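You operate a simulated robot arm through the tools that you are given. There is no shell and no other tool.

You are at the controls of a simulated robot arm. One attempt, no reset.

## Task
Power the coiler up, zero the counter and coil the rope on Slow.
Fine: put the brake back on when Done lights.

It is judged by the outcome, as a careful person would: the job done as asked, and still so three seconds after it is handed in. It fails if anything else is knocked over, pushed out of place, dropped, spilled or broken.

## Robot
A 7-joint arm with a two-finger parallel gripper, fixed in place. Base frame: the origin is at the foot of the arm, x ahead of it, y to its left, z up. Readings come in cm, degrees, newtons and seconds.
Its first joint turns from -166.0 to 166.0 degrees. Payload 4.4 kg.
The TCP is the grasp point between the finger pads, 2.3 cm short of the fingertips. In the tool frame z runs along the fingers and y along their closing line. Largest opening 9.4 cm; finger width 3.8, thickness 1; the body of the gripper, 5.4 by 9.6 cm, starts 3.9 cm behind the TCP.
Orientation is that of the tool frame in the base frame, as [roll, pitch, yaw] about the fixed x, y, z axes, in that order (R = Rz(yaw) Ry(pitch) Rx(roll)). With the fingers straight down and closing along the base's y, the tool's x points along the base's -x, its y along +y and its z along -z.

## Interface
- The arm moves only by the tool play_rows. Its argument "moves" is a list of rows, each an object of numbers (a shift or turn left out is 0, a gripper value left out holds the last): "fingers": the gripper command, from -1 (fully open) to 1 (shut), values between in proportion; "dx", "dy", "dz": the shift along the tool's x, y, z in cm; "wx", "wy", "wz": the turn, a rotation vector about the tool's x, y, z in rad. In form: [{"fingers": .., "dx": .., "dy": .., "dz": .., "wx": .., "wy": .., "wz": ..}, ...]. A call has 1 to 20 rows; each row is the pose to reach, as a shift and turn from the pose commanded when the call began, along the tool's axes at that moment. Each row takes 0.2 s and may step no farther than 5 cm and 8.6 degrees from the row before; otherwise, or with a gripper value out of range, the whole call is refused. A pose out of reach is approached as far as the arm can. The call stops where the force on the tool passes 90 N (or 10 N more than at its start, if that is more) or the arm is blocked; 0.2 s more then pass. The fingers move at their own pace (about 7.2 cm/s each) and stop on an object; they squeeze with about 26 N. The grip force told is the motor's: it shows also when the fingers shut on nothing. Time passes only in rows, and 0.2 s behind the last, so rows that repeat a pose let the fingers close. The reply holds the time, the measured pose of the TCP, the force on the tool along the base axes, the opening and the grip force, in the units named above and with some noise, with the torque about the TCP (base axes, N m) and any sound that the robot's microphone picked up.
- Cameras (640 x 400 px; columns grow to the right, rows downward): "scene" is fixed at [22.04, 65.07, 145.28]; the picture's right is [-0.23, -0.97, 0.00], its down [-0.64, 0.15, -0.76] and it looks along [0.74, -0.17, -0.65] (base axes); focal length 303 px, centre (320, 200). "wrist" rides on the gripper at [8.6, 1.6, -7.4] in the tool frame; the picture's right is [-0.18, 0.98, 0.00], its down [-0.58, -0.11, -0.81] and it looks along [-0.79, -0.15, 0.59] (tool axes); focal length 243 px, centre (320, 200).
- capture(camera): a new picture of that camera. The clock stands still meanwhile.
- pixel_to_xyz(camera, pixels): for up to 12 pixels [column, row] of the newest picture of that camera ("zoom" is the newest enlarged one), the place [x, y, z] in the base frame of the surface seen there, good to about 0.2 cm. The clock stands still meanwhile.
- inspect(camera, box): a new picture of the part [left, top, right, bottom] of that camera's present view, enlarged. The clock stands still meanwhile.
- job_done(): hands the job in; it is judged then, once.

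Open the gripper and draw the arm clear of the work before you hand the job in, unless the task says otherwise.

The tools are called after "Call:" as name(argument=value, ...) on one line, values as JSON. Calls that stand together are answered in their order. play_rows: Moves the arm, as the interface text tells. Its arguments: {"type":"object","properties":{"moves":{"type":"array","items":{"type":"object","properties":{"fingers":{"type":"number"},"dx":{"type":"number"},"dy":{"type":"number"},"dz":{"type":"number"},"wx":{"type":"number"},"wy":{"type":"number"},"wz":{"type":"number"}}}}},"required":["moves"]} The other tools are called the same way: capture (camera) takes a picture; pixel_to_xyz (camera, pixels) gives the place of the surface under pixels of a picture; inspect (camera, box) takes an enlarged picture of a part of a camera's view; job_done () hands the job in.

At the start:

```text
time_s: 0.0
eef_pos: [66.43, 22.53, 120.99]
tcp_rot: [-179.9, 0.0, 180.0]
contact_force: [0.2, 0.6, 0.7]
wrist_torque: [0.0, 0.0, 0.03]
opening: 9.38
finger_force: 0.0
```

scene: 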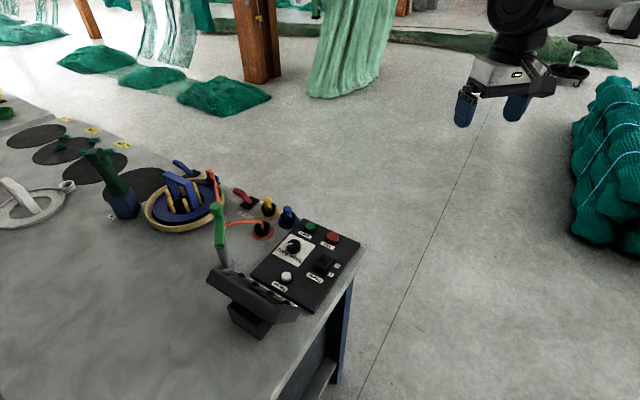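
wrist: 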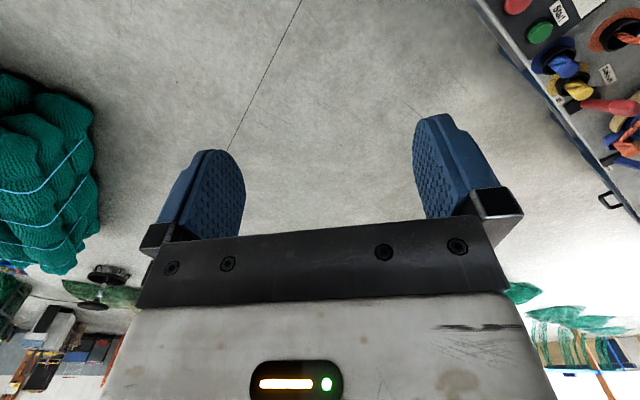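

The scene picture shows a control panel around (305,265), a green-handled lever around (220,235), and a reel with rope at (185,205). I'll enlarge these parts.

Call:
inspect(camera="scene", box=[200, 190, 370, 350])

Call:
inspect(camera="scene", box=[80, 130, 310, 290])

Call:
inspect(camera="scene", box=[245, 215, 365, 315])

```text
2.50 times, centred on (285, 270) of scene
```

zoom: 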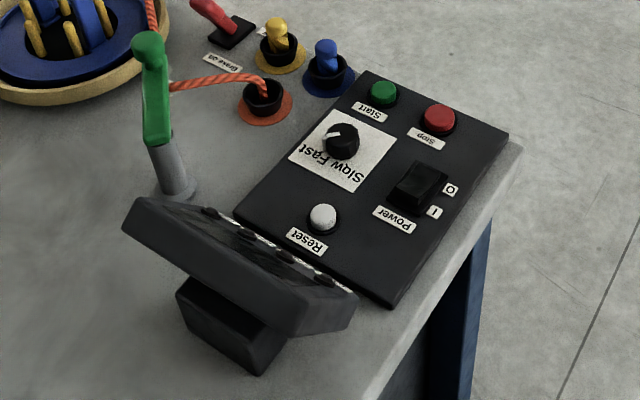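

```text
2.50 times, centred on (195, 210) of scene
```

zoom: 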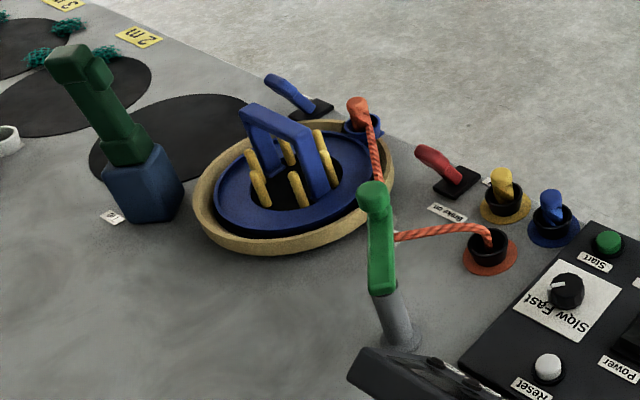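

```text
4.00 times, centred on (305, 265) of scene
```

zoom: 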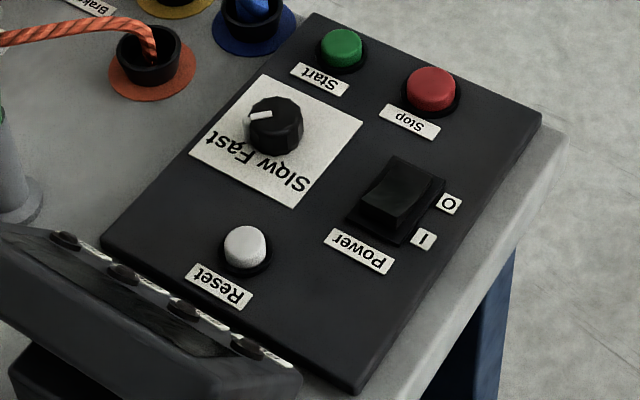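

The labels face the +x side, the knob pointer (258,115 in zoom) seems to be toward Fast, and the power rocker sits at (400,200). I'll measure the panel items in this zoom.

Call:
pixel_to_xyz(camera="zoom", pixels=[[342, 45], [431, 85], [275, 115], [258, 115], [245, 242], [410, 180], [380, 215], [448, 204], [423, 239], [312, 20], [540, 120], [355, 385]])

Call:
pixel_to_xyz(camera="scene", pixels=[[215, 208], [222, 240], [228, 265], [262, 230], [288, 213], [268, 207], [240, 192], [252, 203], [210, 175], [185, 190], [130, 170], [175, 163]])

Call:
pixel_to_xyz(camera="scene", pixels=[[208, 275], [218, 268], [295, 312], [250, 325], [300, 340], [240, 350], [360, 245], [300, 300], [60, 180], [67, 186], [100, 160], [20, 190]])

```text
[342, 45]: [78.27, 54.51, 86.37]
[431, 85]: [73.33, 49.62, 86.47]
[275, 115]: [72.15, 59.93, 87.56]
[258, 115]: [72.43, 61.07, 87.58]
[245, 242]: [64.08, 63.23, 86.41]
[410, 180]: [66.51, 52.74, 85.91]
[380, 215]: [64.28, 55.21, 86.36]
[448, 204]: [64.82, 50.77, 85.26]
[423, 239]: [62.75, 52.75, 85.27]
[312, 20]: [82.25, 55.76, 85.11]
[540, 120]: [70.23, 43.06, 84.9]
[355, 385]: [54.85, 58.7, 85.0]
```

```text
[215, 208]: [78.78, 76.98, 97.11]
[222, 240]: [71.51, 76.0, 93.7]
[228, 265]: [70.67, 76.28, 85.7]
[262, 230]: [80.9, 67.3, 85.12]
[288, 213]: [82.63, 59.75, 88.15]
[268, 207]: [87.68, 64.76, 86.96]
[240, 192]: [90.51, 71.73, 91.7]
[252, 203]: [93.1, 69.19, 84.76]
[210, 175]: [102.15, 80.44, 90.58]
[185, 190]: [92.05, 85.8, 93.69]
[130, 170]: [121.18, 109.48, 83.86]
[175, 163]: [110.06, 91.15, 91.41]
```

```text
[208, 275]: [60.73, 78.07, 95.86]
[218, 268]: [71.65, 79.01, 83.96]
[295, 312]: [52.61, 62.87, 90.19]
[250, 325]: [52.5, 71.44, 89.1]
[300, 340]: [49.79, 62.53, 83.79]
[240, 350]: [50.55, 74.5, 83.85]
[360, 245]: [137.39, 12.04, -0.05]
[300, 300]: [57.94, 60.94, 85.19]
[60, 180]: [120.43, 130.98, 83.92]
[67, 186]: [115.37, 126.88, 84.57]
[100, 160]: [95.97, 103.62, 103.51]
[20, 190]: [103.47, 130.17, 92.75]
```

The panel is turned about 45° with its operator on the (+x,−y) side, and the display at (250,290) faces that way. I'll turn the wrist camera about 90° toward +y, high above everything, to see the display face.

Call:
play_rows(moves=[{"fingers": 1, "wz": -0.14}, {"wz": -0.28}, {"wz": -0.42}, {"wz": -0.56}, {"wz": -0.7}, {"wz": -0.84}, {"wz": -0.98}, {"wz": -1.12}, {"wz": -1.26}, {"wz": -1.4}, {"wz": -1.54}, {"wz": -1.68}, {"wz": -1.82}, {"wz": -1.96}])

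Call:
capture(camera="wrist")

```text
time_s: 3.0
eef_pos: [66.43, 22.51, 121.14]
tcp_rot: [180.0, 0.0, -67.6]
contact_force: [-0.9, -0.4, 0.8]
wrist_torque: [0.03, 0.0, 0.0]
opening: 0.0
finger_force: 26.1
```

```text
taken
```

wrist: 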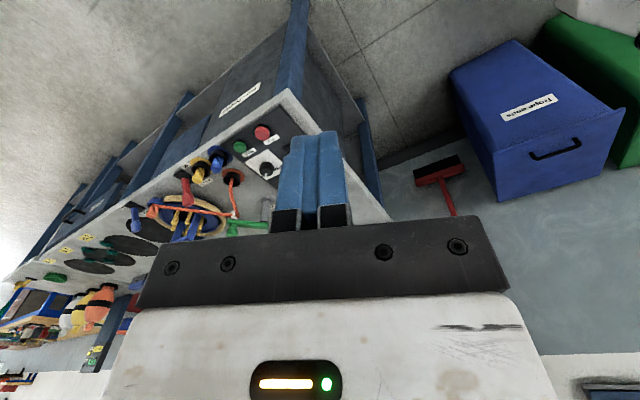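

The panel is partly hidden behind the fingers (315,180). I'll shift along the tool's +y and up so the panel and display clear the gripper.

Call:
play_rows(moves=[{"dy": 4, "dz": -2}, {"dy": 8, "dz": -4}, {"dy": 12, "dz": -6}, {"dy": 16, "dz": -8}, {"dy": 20, "dz": -10}])

Call:
capture(camera="wrist")

```text
time_s: 4.2
eef_pos: [47.9, 14.95, 131.12]
tcp_rot: [-179.9, 0.0, -67.7]
contact_force: [-0.8, -0.4, -0.4]
wrist_torque: [0.01, 0.0, 0.0]
opening: 0.02
finger_force: 25.8
```

```text
taken
```

wrist: 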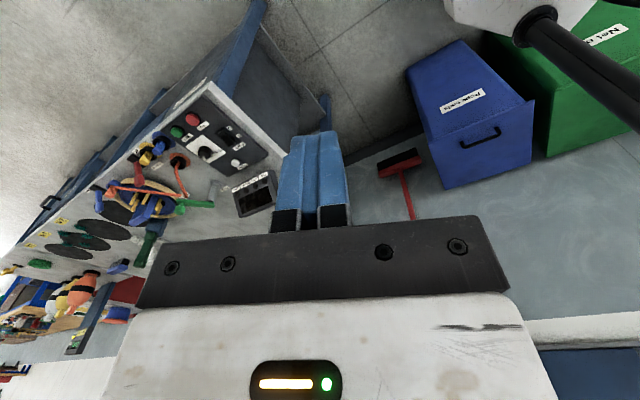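

The display (255,192) and panel (210,145) are now in view, so I'll zoom in.

Call:
inspect(camera="wrist", box=[220, 160, 300, 220])

Call:
inspect(camera="wrist", box=[80, 90, 240, 220])

Call:
inspect(camera="wrist", box=[160, 95, 270, 175])

```text
6.67 times, centred on (260, 190) of wrist
```

zoom: 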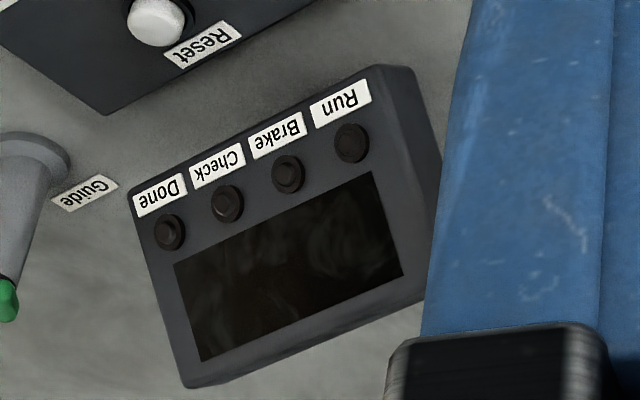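

```text
3.08 times, centred on (160, 155) of wrist
```

zoom: 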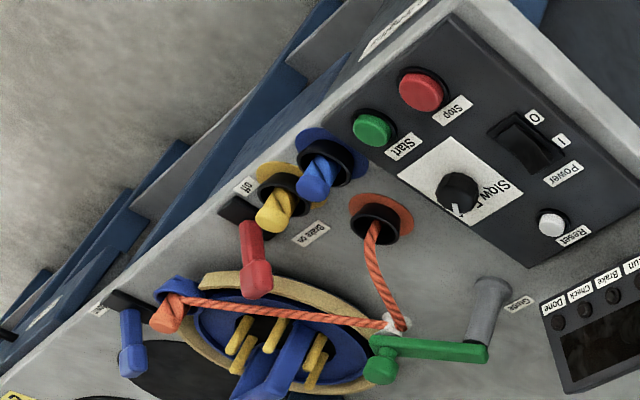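

```text
5.00 times, centred on (215, 135) of wrist
```

zoom: 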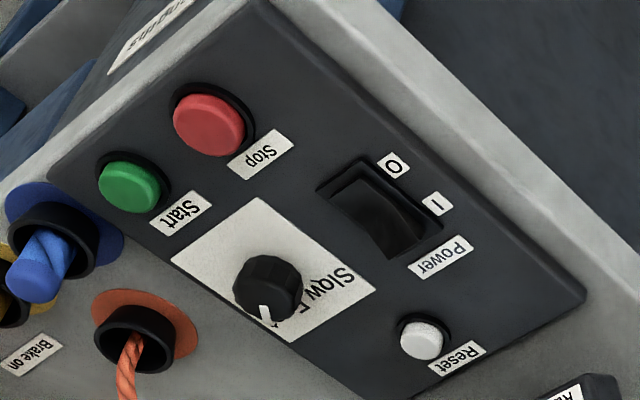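

Lamps read Done/Check/Brake/Run with a dark screen, and the rocker's O/I labels, the Reset button and the knob are visible. I'll move over to get a close view of the reel, guide and brake lever.

Call:
play_rows(moves=[{"dx": -1.5, "dy": -3.9, "dz": 0.7, "wz": 0.09}, {"dx": -3, "dy": -7.8, "dz": 1.4, "wz": 0.18}, {"dx": -4.5, "dy": -11.7, "dz": 2.1, "wz": 0.27}, {"dx": -6, "dy": -15.6, "dz": 2.8, "wz": 0.36}, {"dx": -7.5, "dy": -19.5, "dz": 3.5, "wz": 0.45}, {"dx": -9, "dy": -23.4, "dz": 4.2, "wz": 0.54}, {"dx": -10.5, "dy": -27.3, "dz": 4.9, "wz": 0.63}, {"dx": -12, "dy": -31.2, "dz": 5.6, "wz": 0.7}])

Call:
capture(camera="wrist")

```text
time_s: 6.0
eef_pos: [72.19, 37.73, 125.56]
tcp_rot: [-179.9, 0.2, -107.9]
contact_force: [-0.1, -0.6, 1.5]
wrist_torque: [-0.03, -0.02, -0.01]
opening: 0.0
finger_force: 25.8
```

```text
taken
```

wrist: 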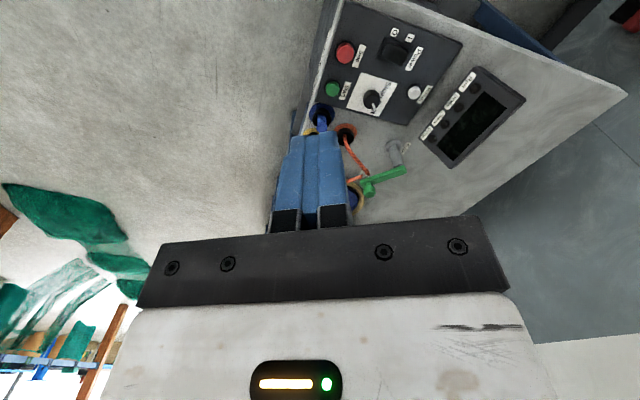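

The reel is now hidden behind the fingers; I shift sideways (+tool y) and up to clear it.

Call:
play_rows(moves=[{"dy": 3.5, "dz": -3}, {"dy": 7, "dz": -6}, {"dy": 10.5, "dz": -9}, {"dy": 14, "dz": -12}, {"dy": 17, "dz": -14, "wz": 0.1}])

Call:
capture(camera="wrist")

```text
time_s: 7.2
eef_pos: [56.05, 43.27, 139.44]
tcp_rot: [-180.0, 0.0, -113.6]
contact_force: [-0.2, 0.7, 0.1]
wrist_torque: [-0.03, 0.0, 0.0]
opening: 0.0
finger_force: 26.2
```

```text
taken
```

wrist: 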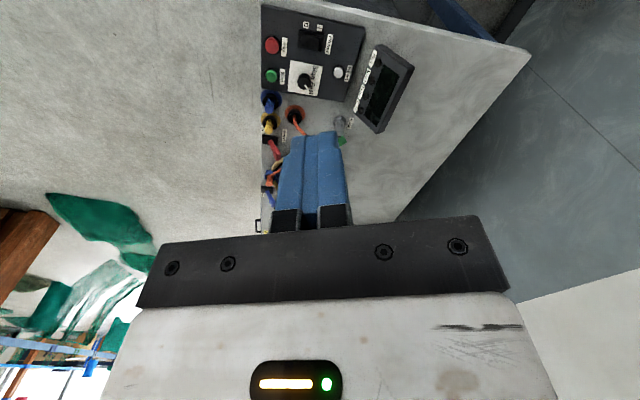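

The reel is still behind the fingers at (315,180). I'll yaw the camera so that it moves left, and approach a bit.

Call:
play_rows(moves=[{"dx": -3, "dz": 1, "wz": -0.12}, {"dx": -6, "dz": 2, "wz": -0.24}, {"dx": -9, "dz": 3, "wz": -0.36}, {"dx": -12, "dz": 4, "wz": -0.48}, {"dx": -15, "dz": 5, "wz": -0.6}, {"dx": -18, "dz": 6, "wz": -0.7}])

Call:
capture(camera="wrist")

```text
time_s: 8.6
eef_pos: [63.33, 59.56, 133.57]
tcp_rot: [-179.9, -0.1, -73.4]
contact_force: [0.0, 0.1, -0.4]
wrist_torque: [0.03, -0.04, 0.02]
opening: 0.01
finger_force: 26.1
```

```text
taken
```

wrist: 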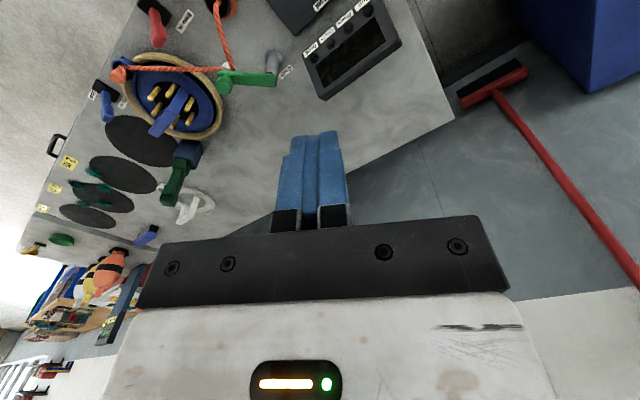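

The reel is now clear at (165,95). I'll zoom in on the rope, guide, brake and the blue lever.

Call:
inspect(camera="wrist", box=[80, 0, 300, 140])

Call:
inspect(camera="wrist", box=[80, 40, 180, 130])

Call:
inspect(camera="wrist", box=[120, 0, 240, 75])

Call:
inspect(camera="wrist", box=[190, 40, 310, 115])

```text
2.86 times, centred on (190, 70) of wrist
```

zoom: 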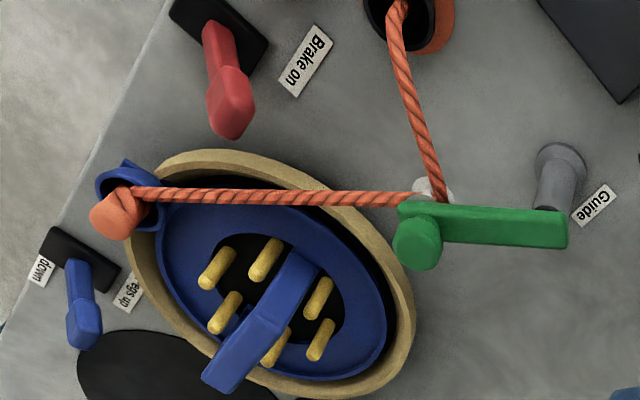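

```text
4.44 times, centred on (130, 85) of wrist
```

zoom: 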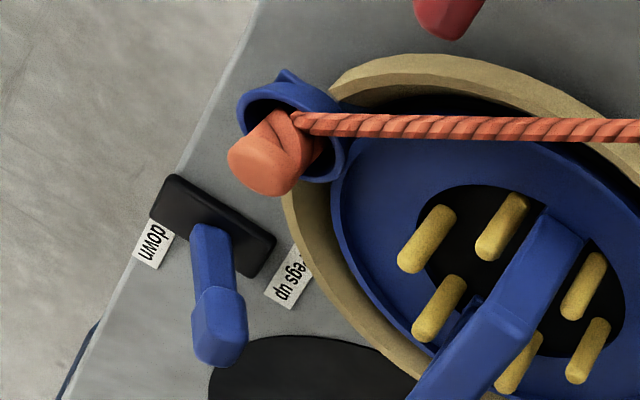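

```text
5.33 times, centred on (180, 38) of wrist
```

zoom: 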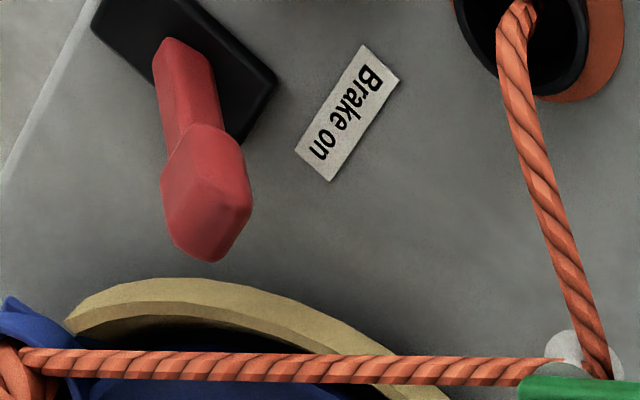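

```text
5.33 times, centred on (250, 78) of wrist
```

zoom: 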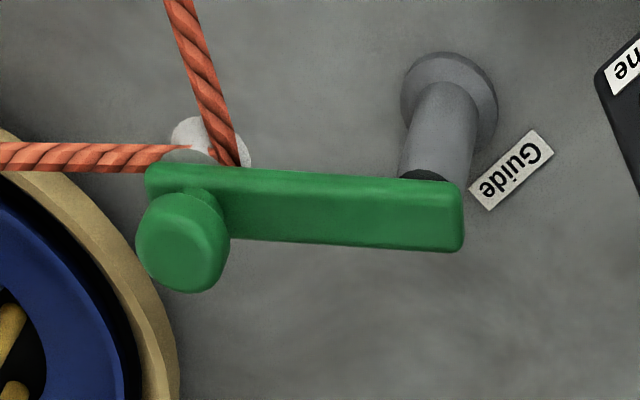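

The rope runs from the orange port through the guide to the reel; the red brake lever leans to the "Brake on" side and the blue lever to "Pegs up". I'll measure lever and label places in fresh zooms.

Call:
inspect(camera="scene", box=[220, 170, 310, 230])

Call:
pixel_to_xyz(camera="wrist", pixels=[[152, 8], [160, 40], [156, 15], [184, 20], [103, 87], [107, 118], [95, 95], [123, 103], [118, 73], [216, 70], [230, 82], [268, 80]])

```text
6.67 times, centred on (265, 200) of scene
```

zoom: 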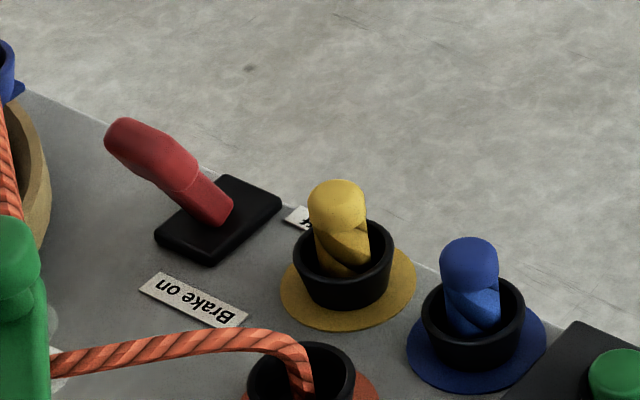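

```text
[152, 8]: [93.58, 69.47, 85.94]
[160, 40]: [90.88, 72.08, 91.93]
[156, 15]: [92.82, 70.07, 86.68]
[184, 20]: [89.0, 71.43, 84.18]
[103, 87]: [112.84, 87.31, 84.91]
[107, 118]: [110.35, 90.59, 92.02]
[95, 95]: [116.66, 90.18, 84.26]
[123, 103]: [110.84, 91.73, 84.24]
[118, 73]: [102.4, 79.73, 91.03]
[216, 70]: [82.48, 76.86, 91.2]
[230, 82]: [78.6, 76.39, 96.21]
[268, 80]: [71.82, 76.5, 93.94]
```

Call:
pixel_to_xyz(camera="zoom", pixels=[[120, 130], [170, 180], [215, 205], [232, 180], [210, 265], [155, 240], [280, 195], [195, 298], [298, 218], [108, 150], [160, 155], [340, 190]])

```text
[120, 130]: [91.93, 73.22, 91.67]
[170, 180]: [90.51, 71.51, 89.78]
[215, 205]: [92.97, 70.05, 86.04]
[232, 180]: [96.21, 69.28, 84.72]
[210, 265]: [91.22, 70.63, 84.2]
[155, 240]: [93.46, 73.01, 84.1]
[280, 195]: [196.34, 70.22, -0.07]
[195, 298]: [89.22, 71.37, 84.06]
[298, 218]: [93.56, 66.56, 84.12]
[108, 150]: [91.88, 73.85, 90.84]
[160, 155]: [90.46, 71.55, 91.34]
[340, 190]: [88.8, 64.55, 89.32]
```

The brake lever's base is at about (93.5,69.5,85) with its tip at (91.3,72.8,91.5), leaning to "Brake on". Next I zoom on the power rocker and knob for exact press points.

Call:
inspect(camera="scene", box=[285, 240, 365, 295])

Call:
capture(camera="scene")

```text
7.27 times, centred on (325, 268) of scene
```

zoom: 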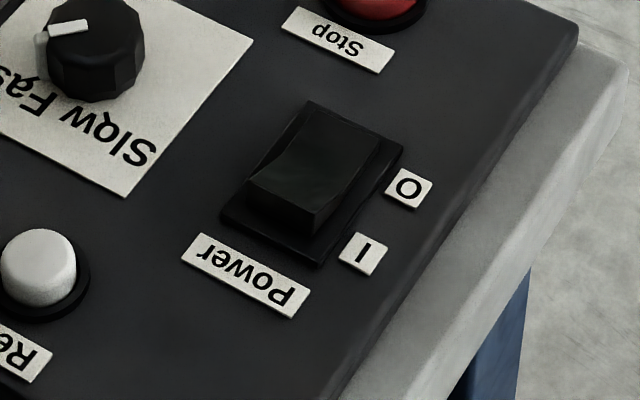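

```text
taken
```

scene: 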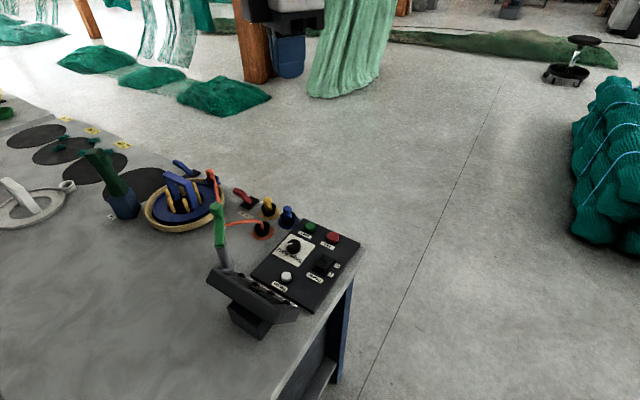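

The I end of the rocker, at about (290,195) of the zoom, is raised. I measure its corners.

Call:
pixel_to_xyz(camera="zoom", pixels=[[310, 115], [375, 143], [262, 178], [315, 208], [290, 192], [222, 218], [320, 262], [400, 150], [310, 103], [340, 160], [105, 25], [85, 30]])

```text
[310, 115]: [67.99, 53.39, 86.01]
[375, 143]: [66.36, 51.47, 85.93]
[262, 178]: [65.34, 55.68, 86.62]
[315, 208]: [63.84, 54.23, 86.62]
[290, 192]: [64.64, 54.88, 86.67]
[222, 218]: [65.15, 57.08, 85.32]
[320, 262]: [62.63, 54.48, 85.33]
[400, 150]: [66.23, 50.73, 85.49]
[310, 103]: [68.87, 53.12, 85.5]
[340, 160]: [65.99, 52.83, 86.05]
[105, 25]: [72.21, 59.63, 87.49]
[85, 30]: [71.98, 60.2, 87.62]
```

Rocker I-end top is at (64.6,55.0,86.65). I rotate the closed gripper so its thin side lies along the rocker (yaw −135) and descend to z≈103.

Call:
play_rows(moves=[{"dz": 3.8, "wz": 0.135}, {"dz": 7.6, "wz": 0.27}, {"dz": 11.4, "wz": 0.405}, {"dz": 15.2, "wz": 0.54}, {"dz": 19, "wz": 0.675}, {"dz": 22.8, "wz": 0.81}, {"dz": 26.6, "wz": 0.945}, {"dz": 30, "wz": 1.075}])

Call:
capture(camera="wrist")

```text
time_s: 10.4
eef_pos: [63.21, 59.57, 103.41]
tcp_rot: [180.0, 0.1, -135.0]
contact_force: [-0.2, 0.5, -0.8]
wrist_torque: [-0.01, 0.05, -0.01]
opening: 0.01
finger_force: 26.0
```

```text
taken
```

wrist: 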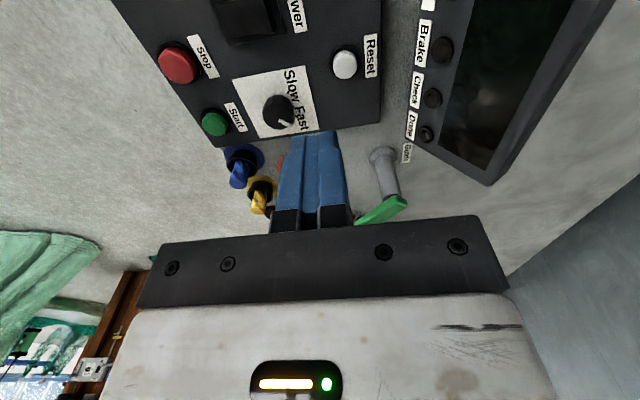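

At (63.2,59.6,103.4), yaw −135. I move over the I end of the rocker and down to just above it.

Call:
play_rows(moves=[{"dx": 1.1, "dy": -2.1, "dz": 3}, {"dx": 2.25, "dy": -4.21, "dz": 6}, {"dx": 2.25, "dy": -4.21, "dz": 10}, {"dx": 2.25, "dy": -4.21, "dz": 13.4}, {"dx": 2.25, "dy": -4.21, "dz": 13.4}])

Call:
inspect(camera="scene", box=[245, 215, 365, 315])

```text
time_s: 11.6
eef_pos: [64.71, 55.06, 89.96]
tcp_rot: [-180.0, 0.0, -134.9]
contact_force: [-0.2, -1.0, -0.4]
wrist_torque: [0.05, 0.01, -0.01]
opening: 0.0
finger_force: 26.0
```

```text
4.00 times, centred on (305, 265) of scene
```

zoom: 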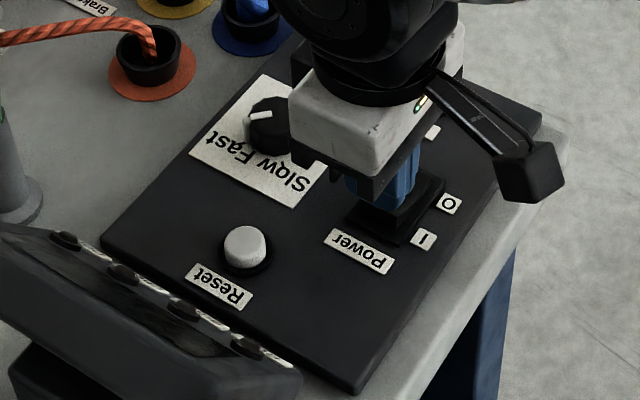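

The fingers are about 1 cm above the rocker's I end. I press down in small steps.

Call:
play_rows(moves=[{"dz": 0.6}, {"dz": 1.0}, {"dz": 1.4}, {"dz": 1.8}, {"dz": 2.0}])

Call:
inspect(camera="scene", box=[245, 215, 365, 315])

```text
time_s: 13.0
eef_pos: [64.69, 55.12, 88.5]
tcp_rot: [179.9, 0.3, -135.0]
contact_force: [-6.4, -0.9, 12.5]
wrist_torque: [-0.25, 0.2, -0.13]
opening: 0.02
finger_force: 26.2
stopped in row 5: the force on the tool passed its limit at 93 N (the readings are from after the stop); the commanded pose is now the measured one
```

```text
4.00 times, centred on (305, 265) of scene
```

zoom: 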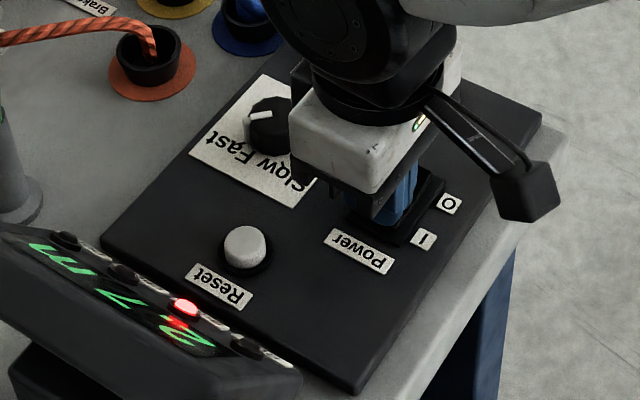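

The display is lit (something like "2.7 m") with a red lamp, presumably Brake. I lift clear and check the display.

Call:
play_rows(moves=[{"dz": -1}, {"dz": -4}, {"dz": -8}, {"dz": -12}])

Call:
capture(camera="wrist")

Call:
inspect(camera="scene", box=[200, 230, 320, 330])

```text
time_s: 14.0
eef_pos: [64.65, 54.99, 100.52]
tcp_rot: [179.9, 0.2, -135.0]
contact_force: [-0.9, 0.0, -0.1]
wrist_torque: [0.02, 0.04, 0.02]
opening: 0.0
finger_force: 26.5
```

```text
taken
```

wrist: 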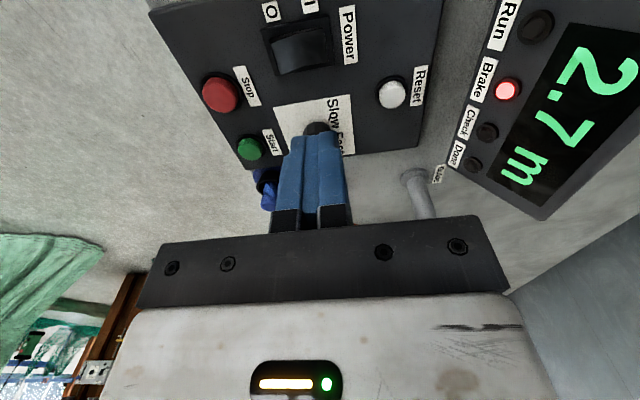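

```text
4.00 times, centred on (260, 280) of scene
```

zoom: 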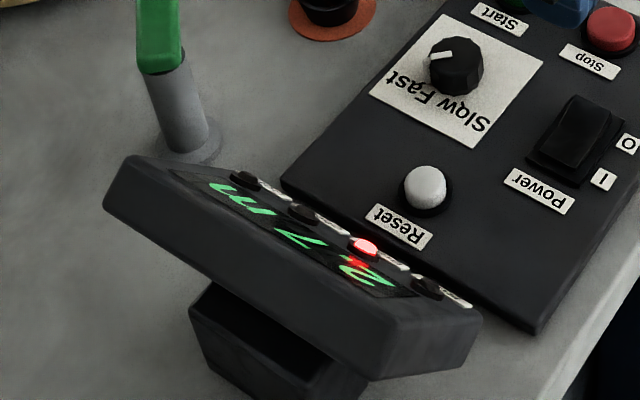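

Power is on: display 2.7 m with the Brake lamp red. Next is the knob, so I zoom on it to find its centre, size and pointer direction.

Call:
inspect(camera="scene", box=[270, 230, 318, 265])

```text
11.43 times, centred on (294, 248) of scene
```

zoom: 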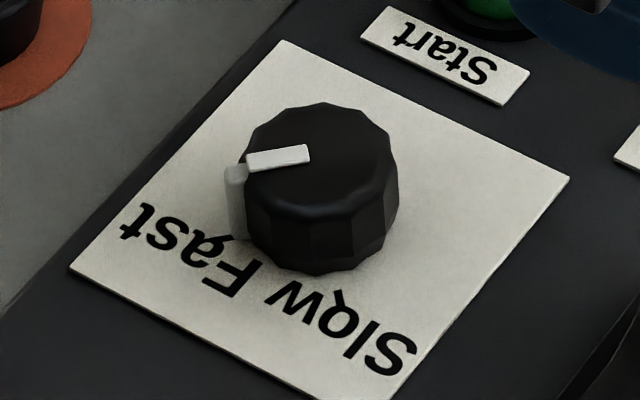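

I measure the knob top, pointer, and label positions in this zoom.

Call:
pixel_to_xyz(camera="zoom", pixels=[[320, 155], [252, 162], [305, 153], [320, 105], [390, 150], [255, 185], [318, 205], [340, 325], [180, 245], [80, 268], [390, 395], [568, 180]])

```text
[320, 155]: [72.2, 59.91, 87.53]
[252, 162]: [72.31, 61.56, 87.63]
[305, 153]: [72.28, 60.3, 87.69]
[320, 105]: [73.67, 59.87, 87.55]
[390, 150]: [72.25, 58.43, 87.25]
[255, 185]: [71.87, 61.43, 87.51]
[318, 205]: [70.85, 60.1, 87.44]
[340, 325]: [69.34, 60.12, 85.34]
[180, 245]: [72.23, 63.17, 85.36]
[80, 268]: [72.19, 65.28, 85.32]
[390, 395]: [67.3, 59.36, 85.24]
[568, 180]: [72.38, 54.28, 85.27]
```

Knob centre is (72.25,59.95), pointer at azimuth ~88° (Fast); Slow is at ~178°, a 90° turn counter-clockwise from above. I move above it with the fingers opened to ~5.5 cm.

Call:
play_rows(moves=[{"fingers": -0.17, "dx": -3, "dy": -0.6}, {"dx": -6, "dy": -1.2}, {"dx": -8.88, "dy": -1.87}, {"dx": -8.88, "dy": -1.87, "dz": 4}, {"dx": -8.88, "dy": -1.87, "dz": 8}, {"dx": -8.88, "dy": -1.87, "dz": 8}])

Call:
inspect(camera="scene", box=[245, 205, 365, 305])

Call:
capture(camera="wrist")

```text
time_s: 15.4
eef_pos: [72.3, 60.07, 92.47]
tcp_rot: [-180.0, 0.2, -135.0]
contact_force: [0.7, 0.1, 0.1]
wrist_torque: [-0.02, -0.02, -0.01]
opening: 5.49
finger_force: 0.2
```

```text
4.00 times, centred on (305, 255) of scene
```

zoom: 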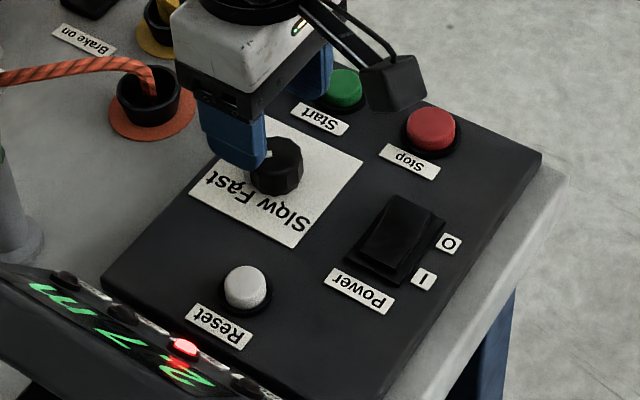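

```text
taken
```

wrist: 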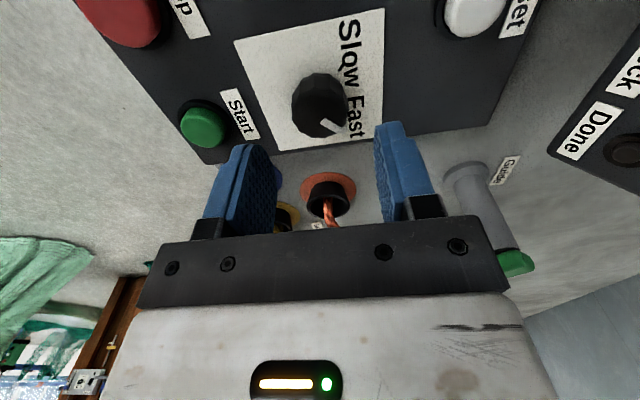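

The fingers straddle the knob's place at 5.5 cm opening. I go down to TCP z≈88.2 and close.

Call:
play_rows(moves=[{"dz": 2}, {"dz": 3.5}, {"dz": 4.2}, {"dz": 4.2, "fingers": 1}, {"dz": 4.2}, {"dz": 4.2}])

Call:
inspect(camera="scene", box=[245, 205, 365, 305])

```text
time_s: 16.8
eef_pos: [72.31, 60.03, 88.31]
tcp_rot: [-179.9, 0.3, -135.0]
contact_force: [1.9, 3.3, -4.4]
wrist_torque: [0.19, -0.22, 0.01]
opening: 3.35
finger_force: 45.1
```

```text
4.00 times, centred on (305, 255) of scene
```

zoom: 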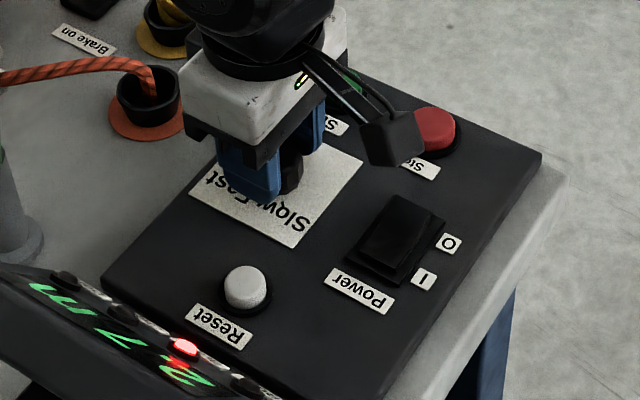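

Knob gripped (3.35 cm). I turn it counter-clockwise from above by 90° (wz −1.57).

Call:
play_rows(moves=[{"wz": -0.13}, {"wz": -0.26}, {"wz": -0.39}, {"wz": -0.52}, {"wz": -0.65}, {"wz": -0.78}, {"wz": -0.91}, {"wz": -1.04}, {"wz": -1.17}, {"wz": -1.3}, {"wz": -1.43}, {"wz": -1.57}, {"wz": -1.57}])

Call:
inspect(camera="scene", box=[245, 205, 365, 305])

```text
time_s: 19.6
eef_pos: [72.27, 60.02, 88.26]
tcp_rot: [-179.7, 0.0, -45.1]
contact_force: [-69.4, -30.7, 13.1]
wrist_torque: [-0.74, 1.72, -0.64]
opening: 3.36
finger_force: 44.9
```

```text
4.00 times, centred on (305, 255) of scene
```

zoom: 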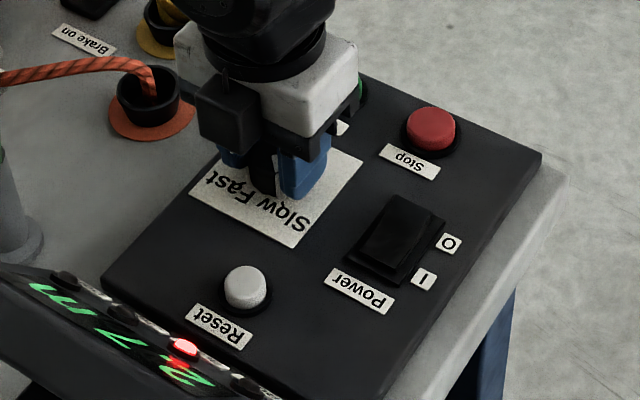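

The yaw reads −45 but there is a 70 N sideways load. I look at both cameras before doing anything else.

Call:
capture(camera="wrist")

Call:
capture(camera="scene")

Call:
inspect(camera="scene", box=[270, 220, 330, 275])

```text
taken
```

wrist: 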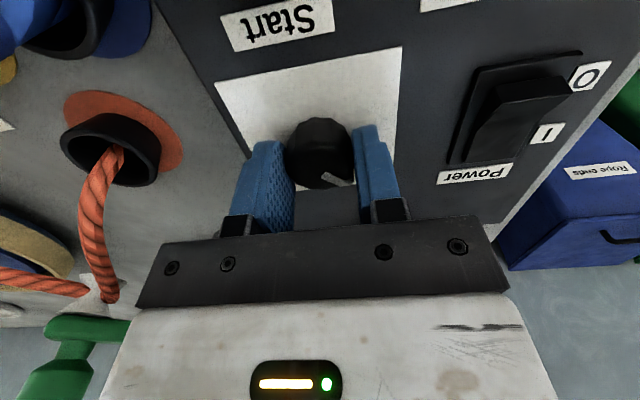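

```text
taken
```

scene: 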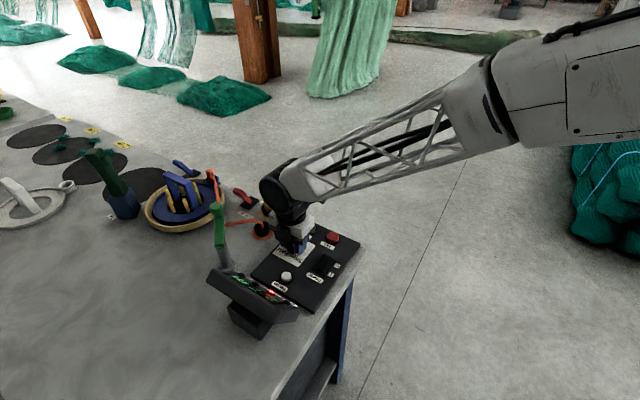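

```text
7.27 times, centred on (300, 248) of scene
```

zoom: 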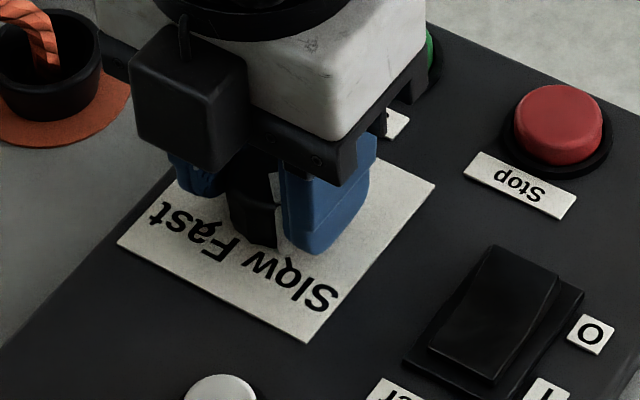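

The wrist view shows the pointer at (335,180), which from the operator's side is toward Slow. I release the knob and lift.

Call:
play_rows(moves=[{"fingers": -0.17}, {"fingers": -0.17}, {"dz": -2}, {"dz": -6}, {"dz": -10}])

Call:
capture(camera="wrist")

Call:
inspect(camera="scene", box=[270, 220, 330, 275])

```text
time_s: 20.8
eef_pos: [72.38, 60.03, 98.18]
tcp_rot: [-179.7, 0.0, -45.0]
contact_force: [0.3, 0.7, -1.6]
wrist_torque: [0.0, -0.01, 0.0]
opening: 5.5
finger_force: 0.0
```

```text
taken
```

wrist: 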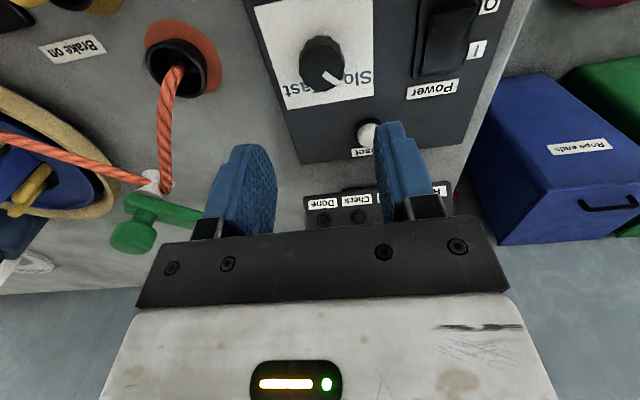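

```text
7.27 times, centred on (300, 248) of scene
```

zoom: 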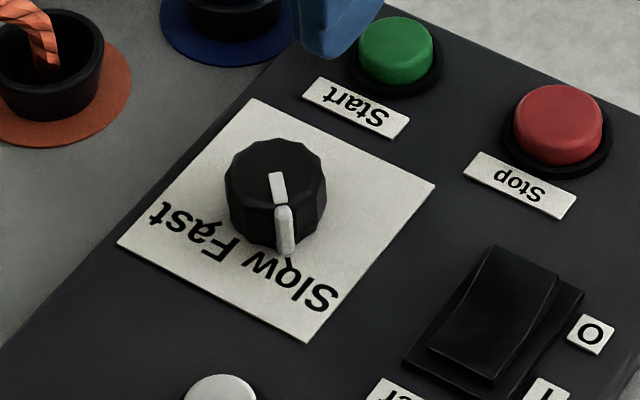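

The pointer now runs from about (275,180) to (285,245) in the zoom. I measure its direction against the Slow label.

Call:
pixel_to_xyz(camera="zoom", pixels=[[274, 178], [279, 195], [284, 208], [286, 240], [277, 188], [335, 300], [240, 250], [290, 275]])

```text
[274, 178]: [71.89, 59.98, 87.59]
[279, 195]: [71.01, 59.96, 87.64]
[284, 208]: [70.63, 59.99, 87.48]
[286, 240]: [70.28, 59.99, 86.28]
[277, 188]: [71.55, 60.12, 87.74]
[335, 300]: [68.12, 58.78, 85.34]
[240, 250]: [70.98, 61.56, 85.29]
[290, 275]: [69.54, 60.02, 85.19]
```

The pointer points within about 2° of the Slow label centre, so Slow is set. Before approaching the brake I look at the gripper's own shape (there is a black block on it).

Call:
inspect(camera="scene", box=[240, 150, 360, 250])

```text
4.00 times, centred on (300, 200) of scene
```

zoom: 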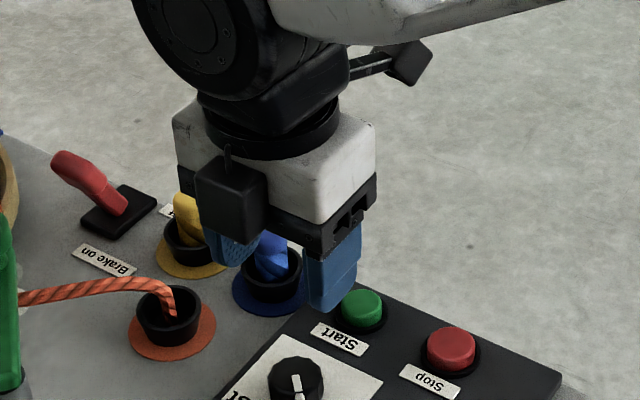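

There is a flush black block on the gripper's −x side, and the wrist camera on an arm on its +x side. I measure the block and the port/rope heights so the tilted approach to the brake stays clear.

Call:
pixel_to_xyz(camera="zoom", pixels=[[203, 178], [262, 195], [240, 165], [205, 232], [238, 242], [262, 230], [238, 200], [186, 200], [155, 290], [172, 300], [150, 285], [60, 292]])

```text
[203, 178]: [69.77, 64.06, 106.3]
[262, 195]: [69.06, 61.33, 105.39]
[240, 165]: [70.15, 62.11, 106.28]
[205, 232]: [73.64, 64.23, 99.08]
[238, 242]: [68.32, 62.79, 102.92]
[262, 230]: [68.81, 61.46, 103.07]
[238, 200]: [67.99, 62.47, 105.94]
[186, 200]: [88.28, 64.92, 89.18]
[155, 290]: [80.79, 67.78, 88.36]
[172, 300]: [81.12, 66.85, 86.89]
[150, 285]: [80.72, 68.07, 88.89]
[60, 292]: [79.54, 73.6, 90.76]
```

The block is small (to x −4.9, starting 4.8 cm behind the TCP), so a tilted approach with the camera side up clears the yellow stub (top 89.3) and rope. I rise and turn the hand to yaw +45 with fingers ~5.5 cm apart.

Call:
play_rows(moves=[{"dz": -2}, {"dz": -6}, {"dz": -10, "wz": -0.14}, {"dz": -14, "wz": -0.28}, {"dz": -17, "wz": -0.42}, {"dz": -17, "wz": -0.56}, {"dz": -17, "wz": -0.7}, {"dz": -17, "wz": -0.84}, {"dz": -17, "wz": -0.98}, {"dz": -17, "wz": -1.12}, {"dz": -17, "wz": -1.26}, {"dz": -17, "wz": -1.4}, {"dz": -17, "wz": -1.54}])

```text
time_s: 23.6
eef_pos: [70.51, 62.02, 114.63]
tcp_rot: [178.5, 0.2, 35.5]
contact_force: [0.1, 0.0, -2.8]
wrist_torque: [-0.04, 0.05, 0.01]
opening: 5.52
finger_force: 0.1
out of reach, approached as far as the arm can: row 12, 13
```

The wrist limit was reached near yaw 35. I back off a little to get a clean pose and learn the commanded reference.

Call:
play_rows(moves=[{"wz": 0.1}, {"wz": 0.2}, {"wz": 0.2}])

```text
time_s: 24.4
eef_pos: [70.49, 62.13, 115.46]
tcp_rot: [178.8, -0.9, 24.1]
contact_force: [0.1, 0.4, 0.1]
wrist_torque: [-0.03, 0.03, 0.03]
opening: 5.49
finger_force: 0.0
```

Commanded reference follows the reached pose. I now set yaw ~30 and tilt the tool outward 40° (wy +0.7) at this safe height.

Call:
play_rows(moves=[{"wz": -0.1}])

Call:
play_rows(moves=[{"wy": 0.14}, {"wy": 0.28}, {"wy": 0.42}, {"wy": 0.56}, {"wy": 0.7}, {"wy": 0.7}])

```text
time_s: 24.8
eef_pos: [70.5, 62.01, 115.33]
tcp_rot: [178.7, -0.5, 29.6]
contact_force: [-0.4, 0.2, -0.3]
wrist_torque: [0.0, 0.0, 0.02]
opening: 5.52
finger_force: 0.1
```

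```text
time_s: 26.2
eef_pos: [70.65, 62.13, 115.49]
tcp_rot: [178.2, -40.9, 30.8]
contact_force: [-0.3, 0.5, 0.0]
wrist_torque: [0.02, 0.01, -0.01]
opening: 5.47
finger_force: 0.1
```

Tilt worked. I extend toward a waypoint about (88,70.5,105), well above the brake lever, to test the reach.

Call:
play_rows(moves=[{"dx": 1.5, "dy": 0.33, "dz": 4.1}, {"dx": 3.05, "dy": 0.67, "dz": 8.2}, {"dx": 4.6, "dy": 1.0, "dz": 12.3}, {"dx": 6.1, "dy": 1.34, "dz": 16.4}, {"dx": 7.63, "dy": 1.67, "dz": 20.5}, {"dx": 7.63, "dy": 1.67, "dz": 20.5}])

Call:
capture(camera="scene")

Call:
capture(camera="wrist")

```text
time_s: 27.6
eef_pos: [88.2, 69.86, 104.85]
tcp_rot: [178.2, -40.7, 31.0]
contact_force: [-0.6, -1.1, -0.4]
wrist_torque: [0.0, 0.04, 0.0]
opening: 5.47
finger_force: 0.1
```

```text
taken
```

scene: 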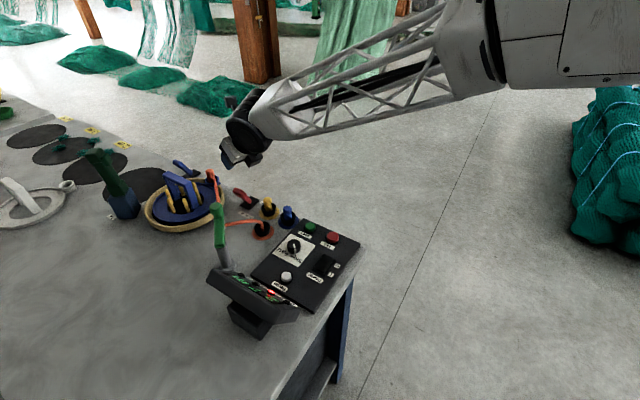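

```text
taken
```

wrist: 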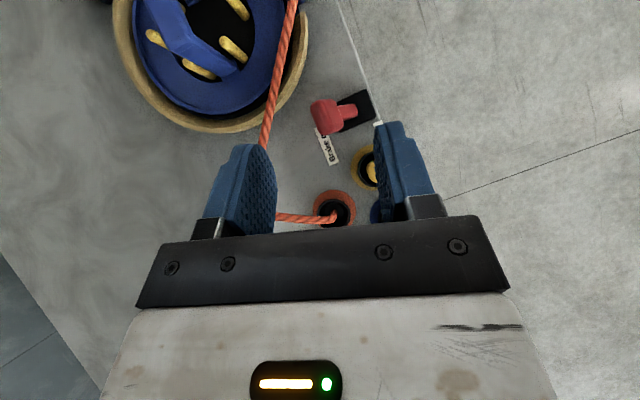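

The reach works (112.5 cm out), and the wrist view shows the red lever at (325,118) with the base plate at (350,108). I zoom and measure the lever here.

Call:
inspect(camera="wrist", box=[270, 70, 400, 170])

Call:
pixel_to_xyz(camera="wrist", pixels=[[325, 118], [314, 112], [320, 132], [335, 110], [348, 112], [360, 100], [370, 170], [280, 60], [272, 100], [300, 217], [322, 150], [352, 122]])

```text
4.00 times, centred on (335, 120) of wrist
```

zoom: 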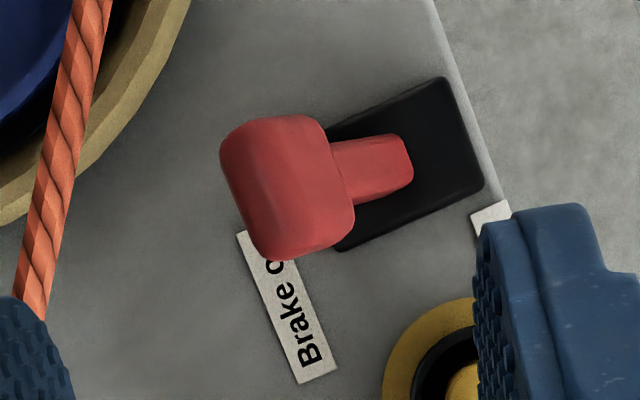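

```text
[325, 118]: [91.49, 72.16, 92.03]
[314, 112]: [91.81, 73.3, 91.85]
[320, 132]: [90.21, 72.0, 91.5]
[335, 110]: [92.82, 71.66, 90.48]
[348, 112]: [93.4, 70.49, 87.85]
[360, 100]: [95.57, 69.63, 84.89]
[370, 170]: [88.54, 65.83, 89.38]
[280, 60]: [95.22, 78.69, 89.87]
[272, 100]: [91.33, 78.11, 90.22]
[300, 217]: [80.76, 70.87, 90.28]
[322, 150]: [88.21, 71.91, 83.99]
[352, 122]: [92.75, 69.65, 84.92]
```

The lever head is centred at about (91.4,72.2,91.2), 2.5 cm thick, with the rope 5.3 cm beyond. I narrow the fingers to 5 cm and come down most of the way over it.

Call:
play_rows(moves=[{"fingers": -0.064, "dx": -1.4, "dy": -0.05, "dz": 2.6}, {"dx": -2.8, "dy": -0.1, "dz": 5.2}, {"dx": -4.0, "dy": -0.13, "dz": 7.6}, {"dx": -4.0, "dy": -0.13, "dz": 7.6}])

Call:
capture(camera="wrist")

Call:
inspect(camera="scene", box=[190, 150, 310, 250])

```text
time_s: 28.6
eef_pos: [89.87, 70.75, 96.43]
tcp_rot: [178.2, -40.7, 30.8]
contact_force: [0.6, -0.6, 0.2]
wrist_torque: [-0.01, -0.02, 0.01]
opening: 4.97
finger_force: 0.1
```

```text
taken
```

wrist: 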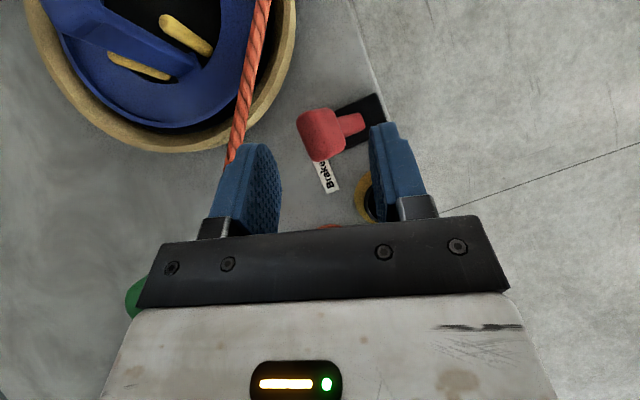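

```text
4.00 times, centred on (250, 200) of scene
```

zoom: 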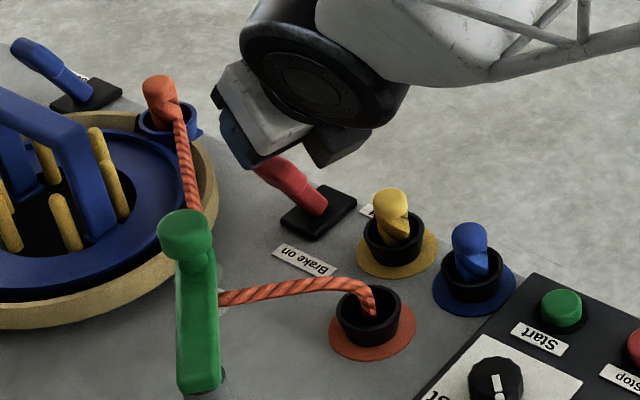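

The fingers straddle the lever's line with room on both sides (rope at (240,120) outside the left finger). I lower the remaining ~4.4 cm.

Call:
play_rows(moves=[{"dx": -1.0, "dy": -0.04, "dz": 2.0}, {"dx": -2.05, "dy": -0.08, "dz": 4.1}, {"dx": -2.05, "dy": -0.08, "dz": 4.1}])

Call:
capture(camera="wrist")

Call:
inspect(camera="scene", box=[190, 150, 310, 250])

```text
time_s: 29.4
eef_pos: [90.95, 71.27, 91.95]
tcp_rot: [178.3, -40.7, 30.9]
contact_force: [-0.5, -0.3, -0.4]
wrist_torque: [-0.01, 0.02, 0.0]
opening: 5.0
finger_force: 0.2
```

```text
taken
```

wrist: 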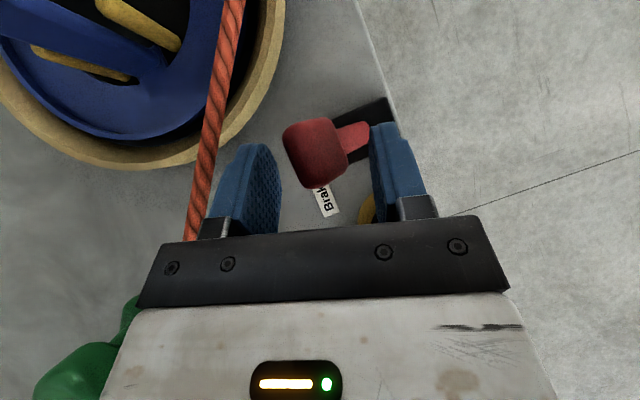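

```text
4.00 times, centred on (250, 200) of scene
```

zoom: 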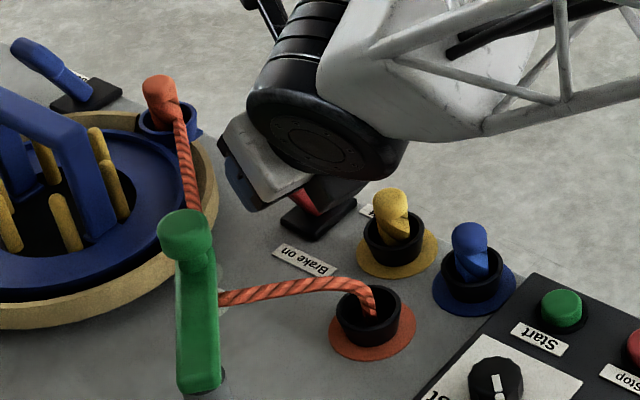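

Fingers straddle the lever head (315,150) at TCP (91,71.3,92). I push toward the "off" side, direction (0.707,−0.707), in small steps, with the rope-side finger.

Call:
play_rows(moves=[{"dx": 0.185, "dy": 0.969, "dz": 0.16}, {"dx": 0.37, "dy": 1.94, "dz": 0.32}, {"dx": 0.555, "dy": 2.9, "dz": 0.48}, {"dx": 0.74, "dy": 3.88, "dz": 0.64}, {"dx": 0.925, "dy": 4.85, "dz": 0.8}])

Call:
capture(camera="wrist")

Call:
inspect(camera="scene", box=[190, 150, 310, 250])

```text
time_s: 30.6
eef_pos: [94.16, 67.75, 92.31]
tcp_rot: [178.3, -40.7, 31.0]
contact_force: [0.2, -1.2, 0.0]
wrist_torque: [-0.02, -0.03, 0.0]
opening: 5.03
finger_force: 0.7
```

```text
taken
```

wrist: 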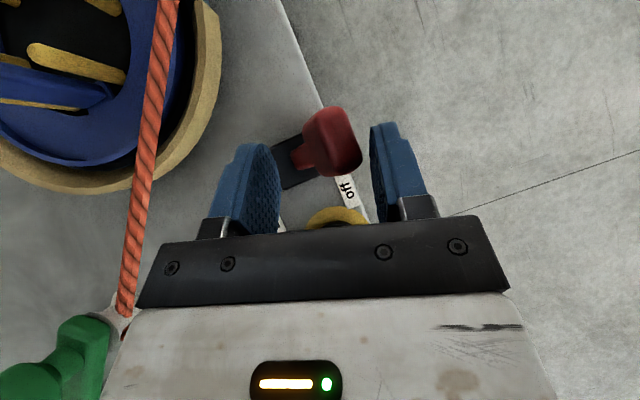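

```text
4.00 times, centred on (250, 200) of scene
```

zoom: 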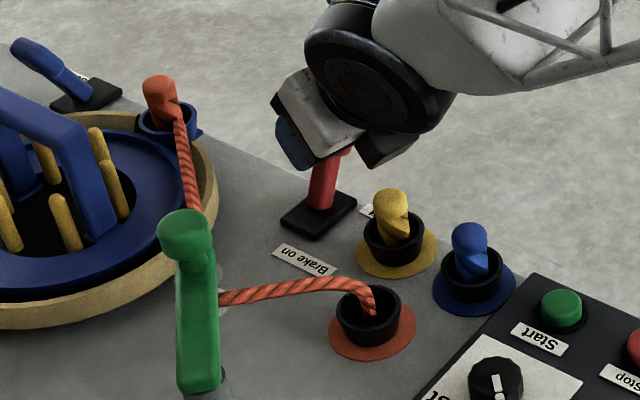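

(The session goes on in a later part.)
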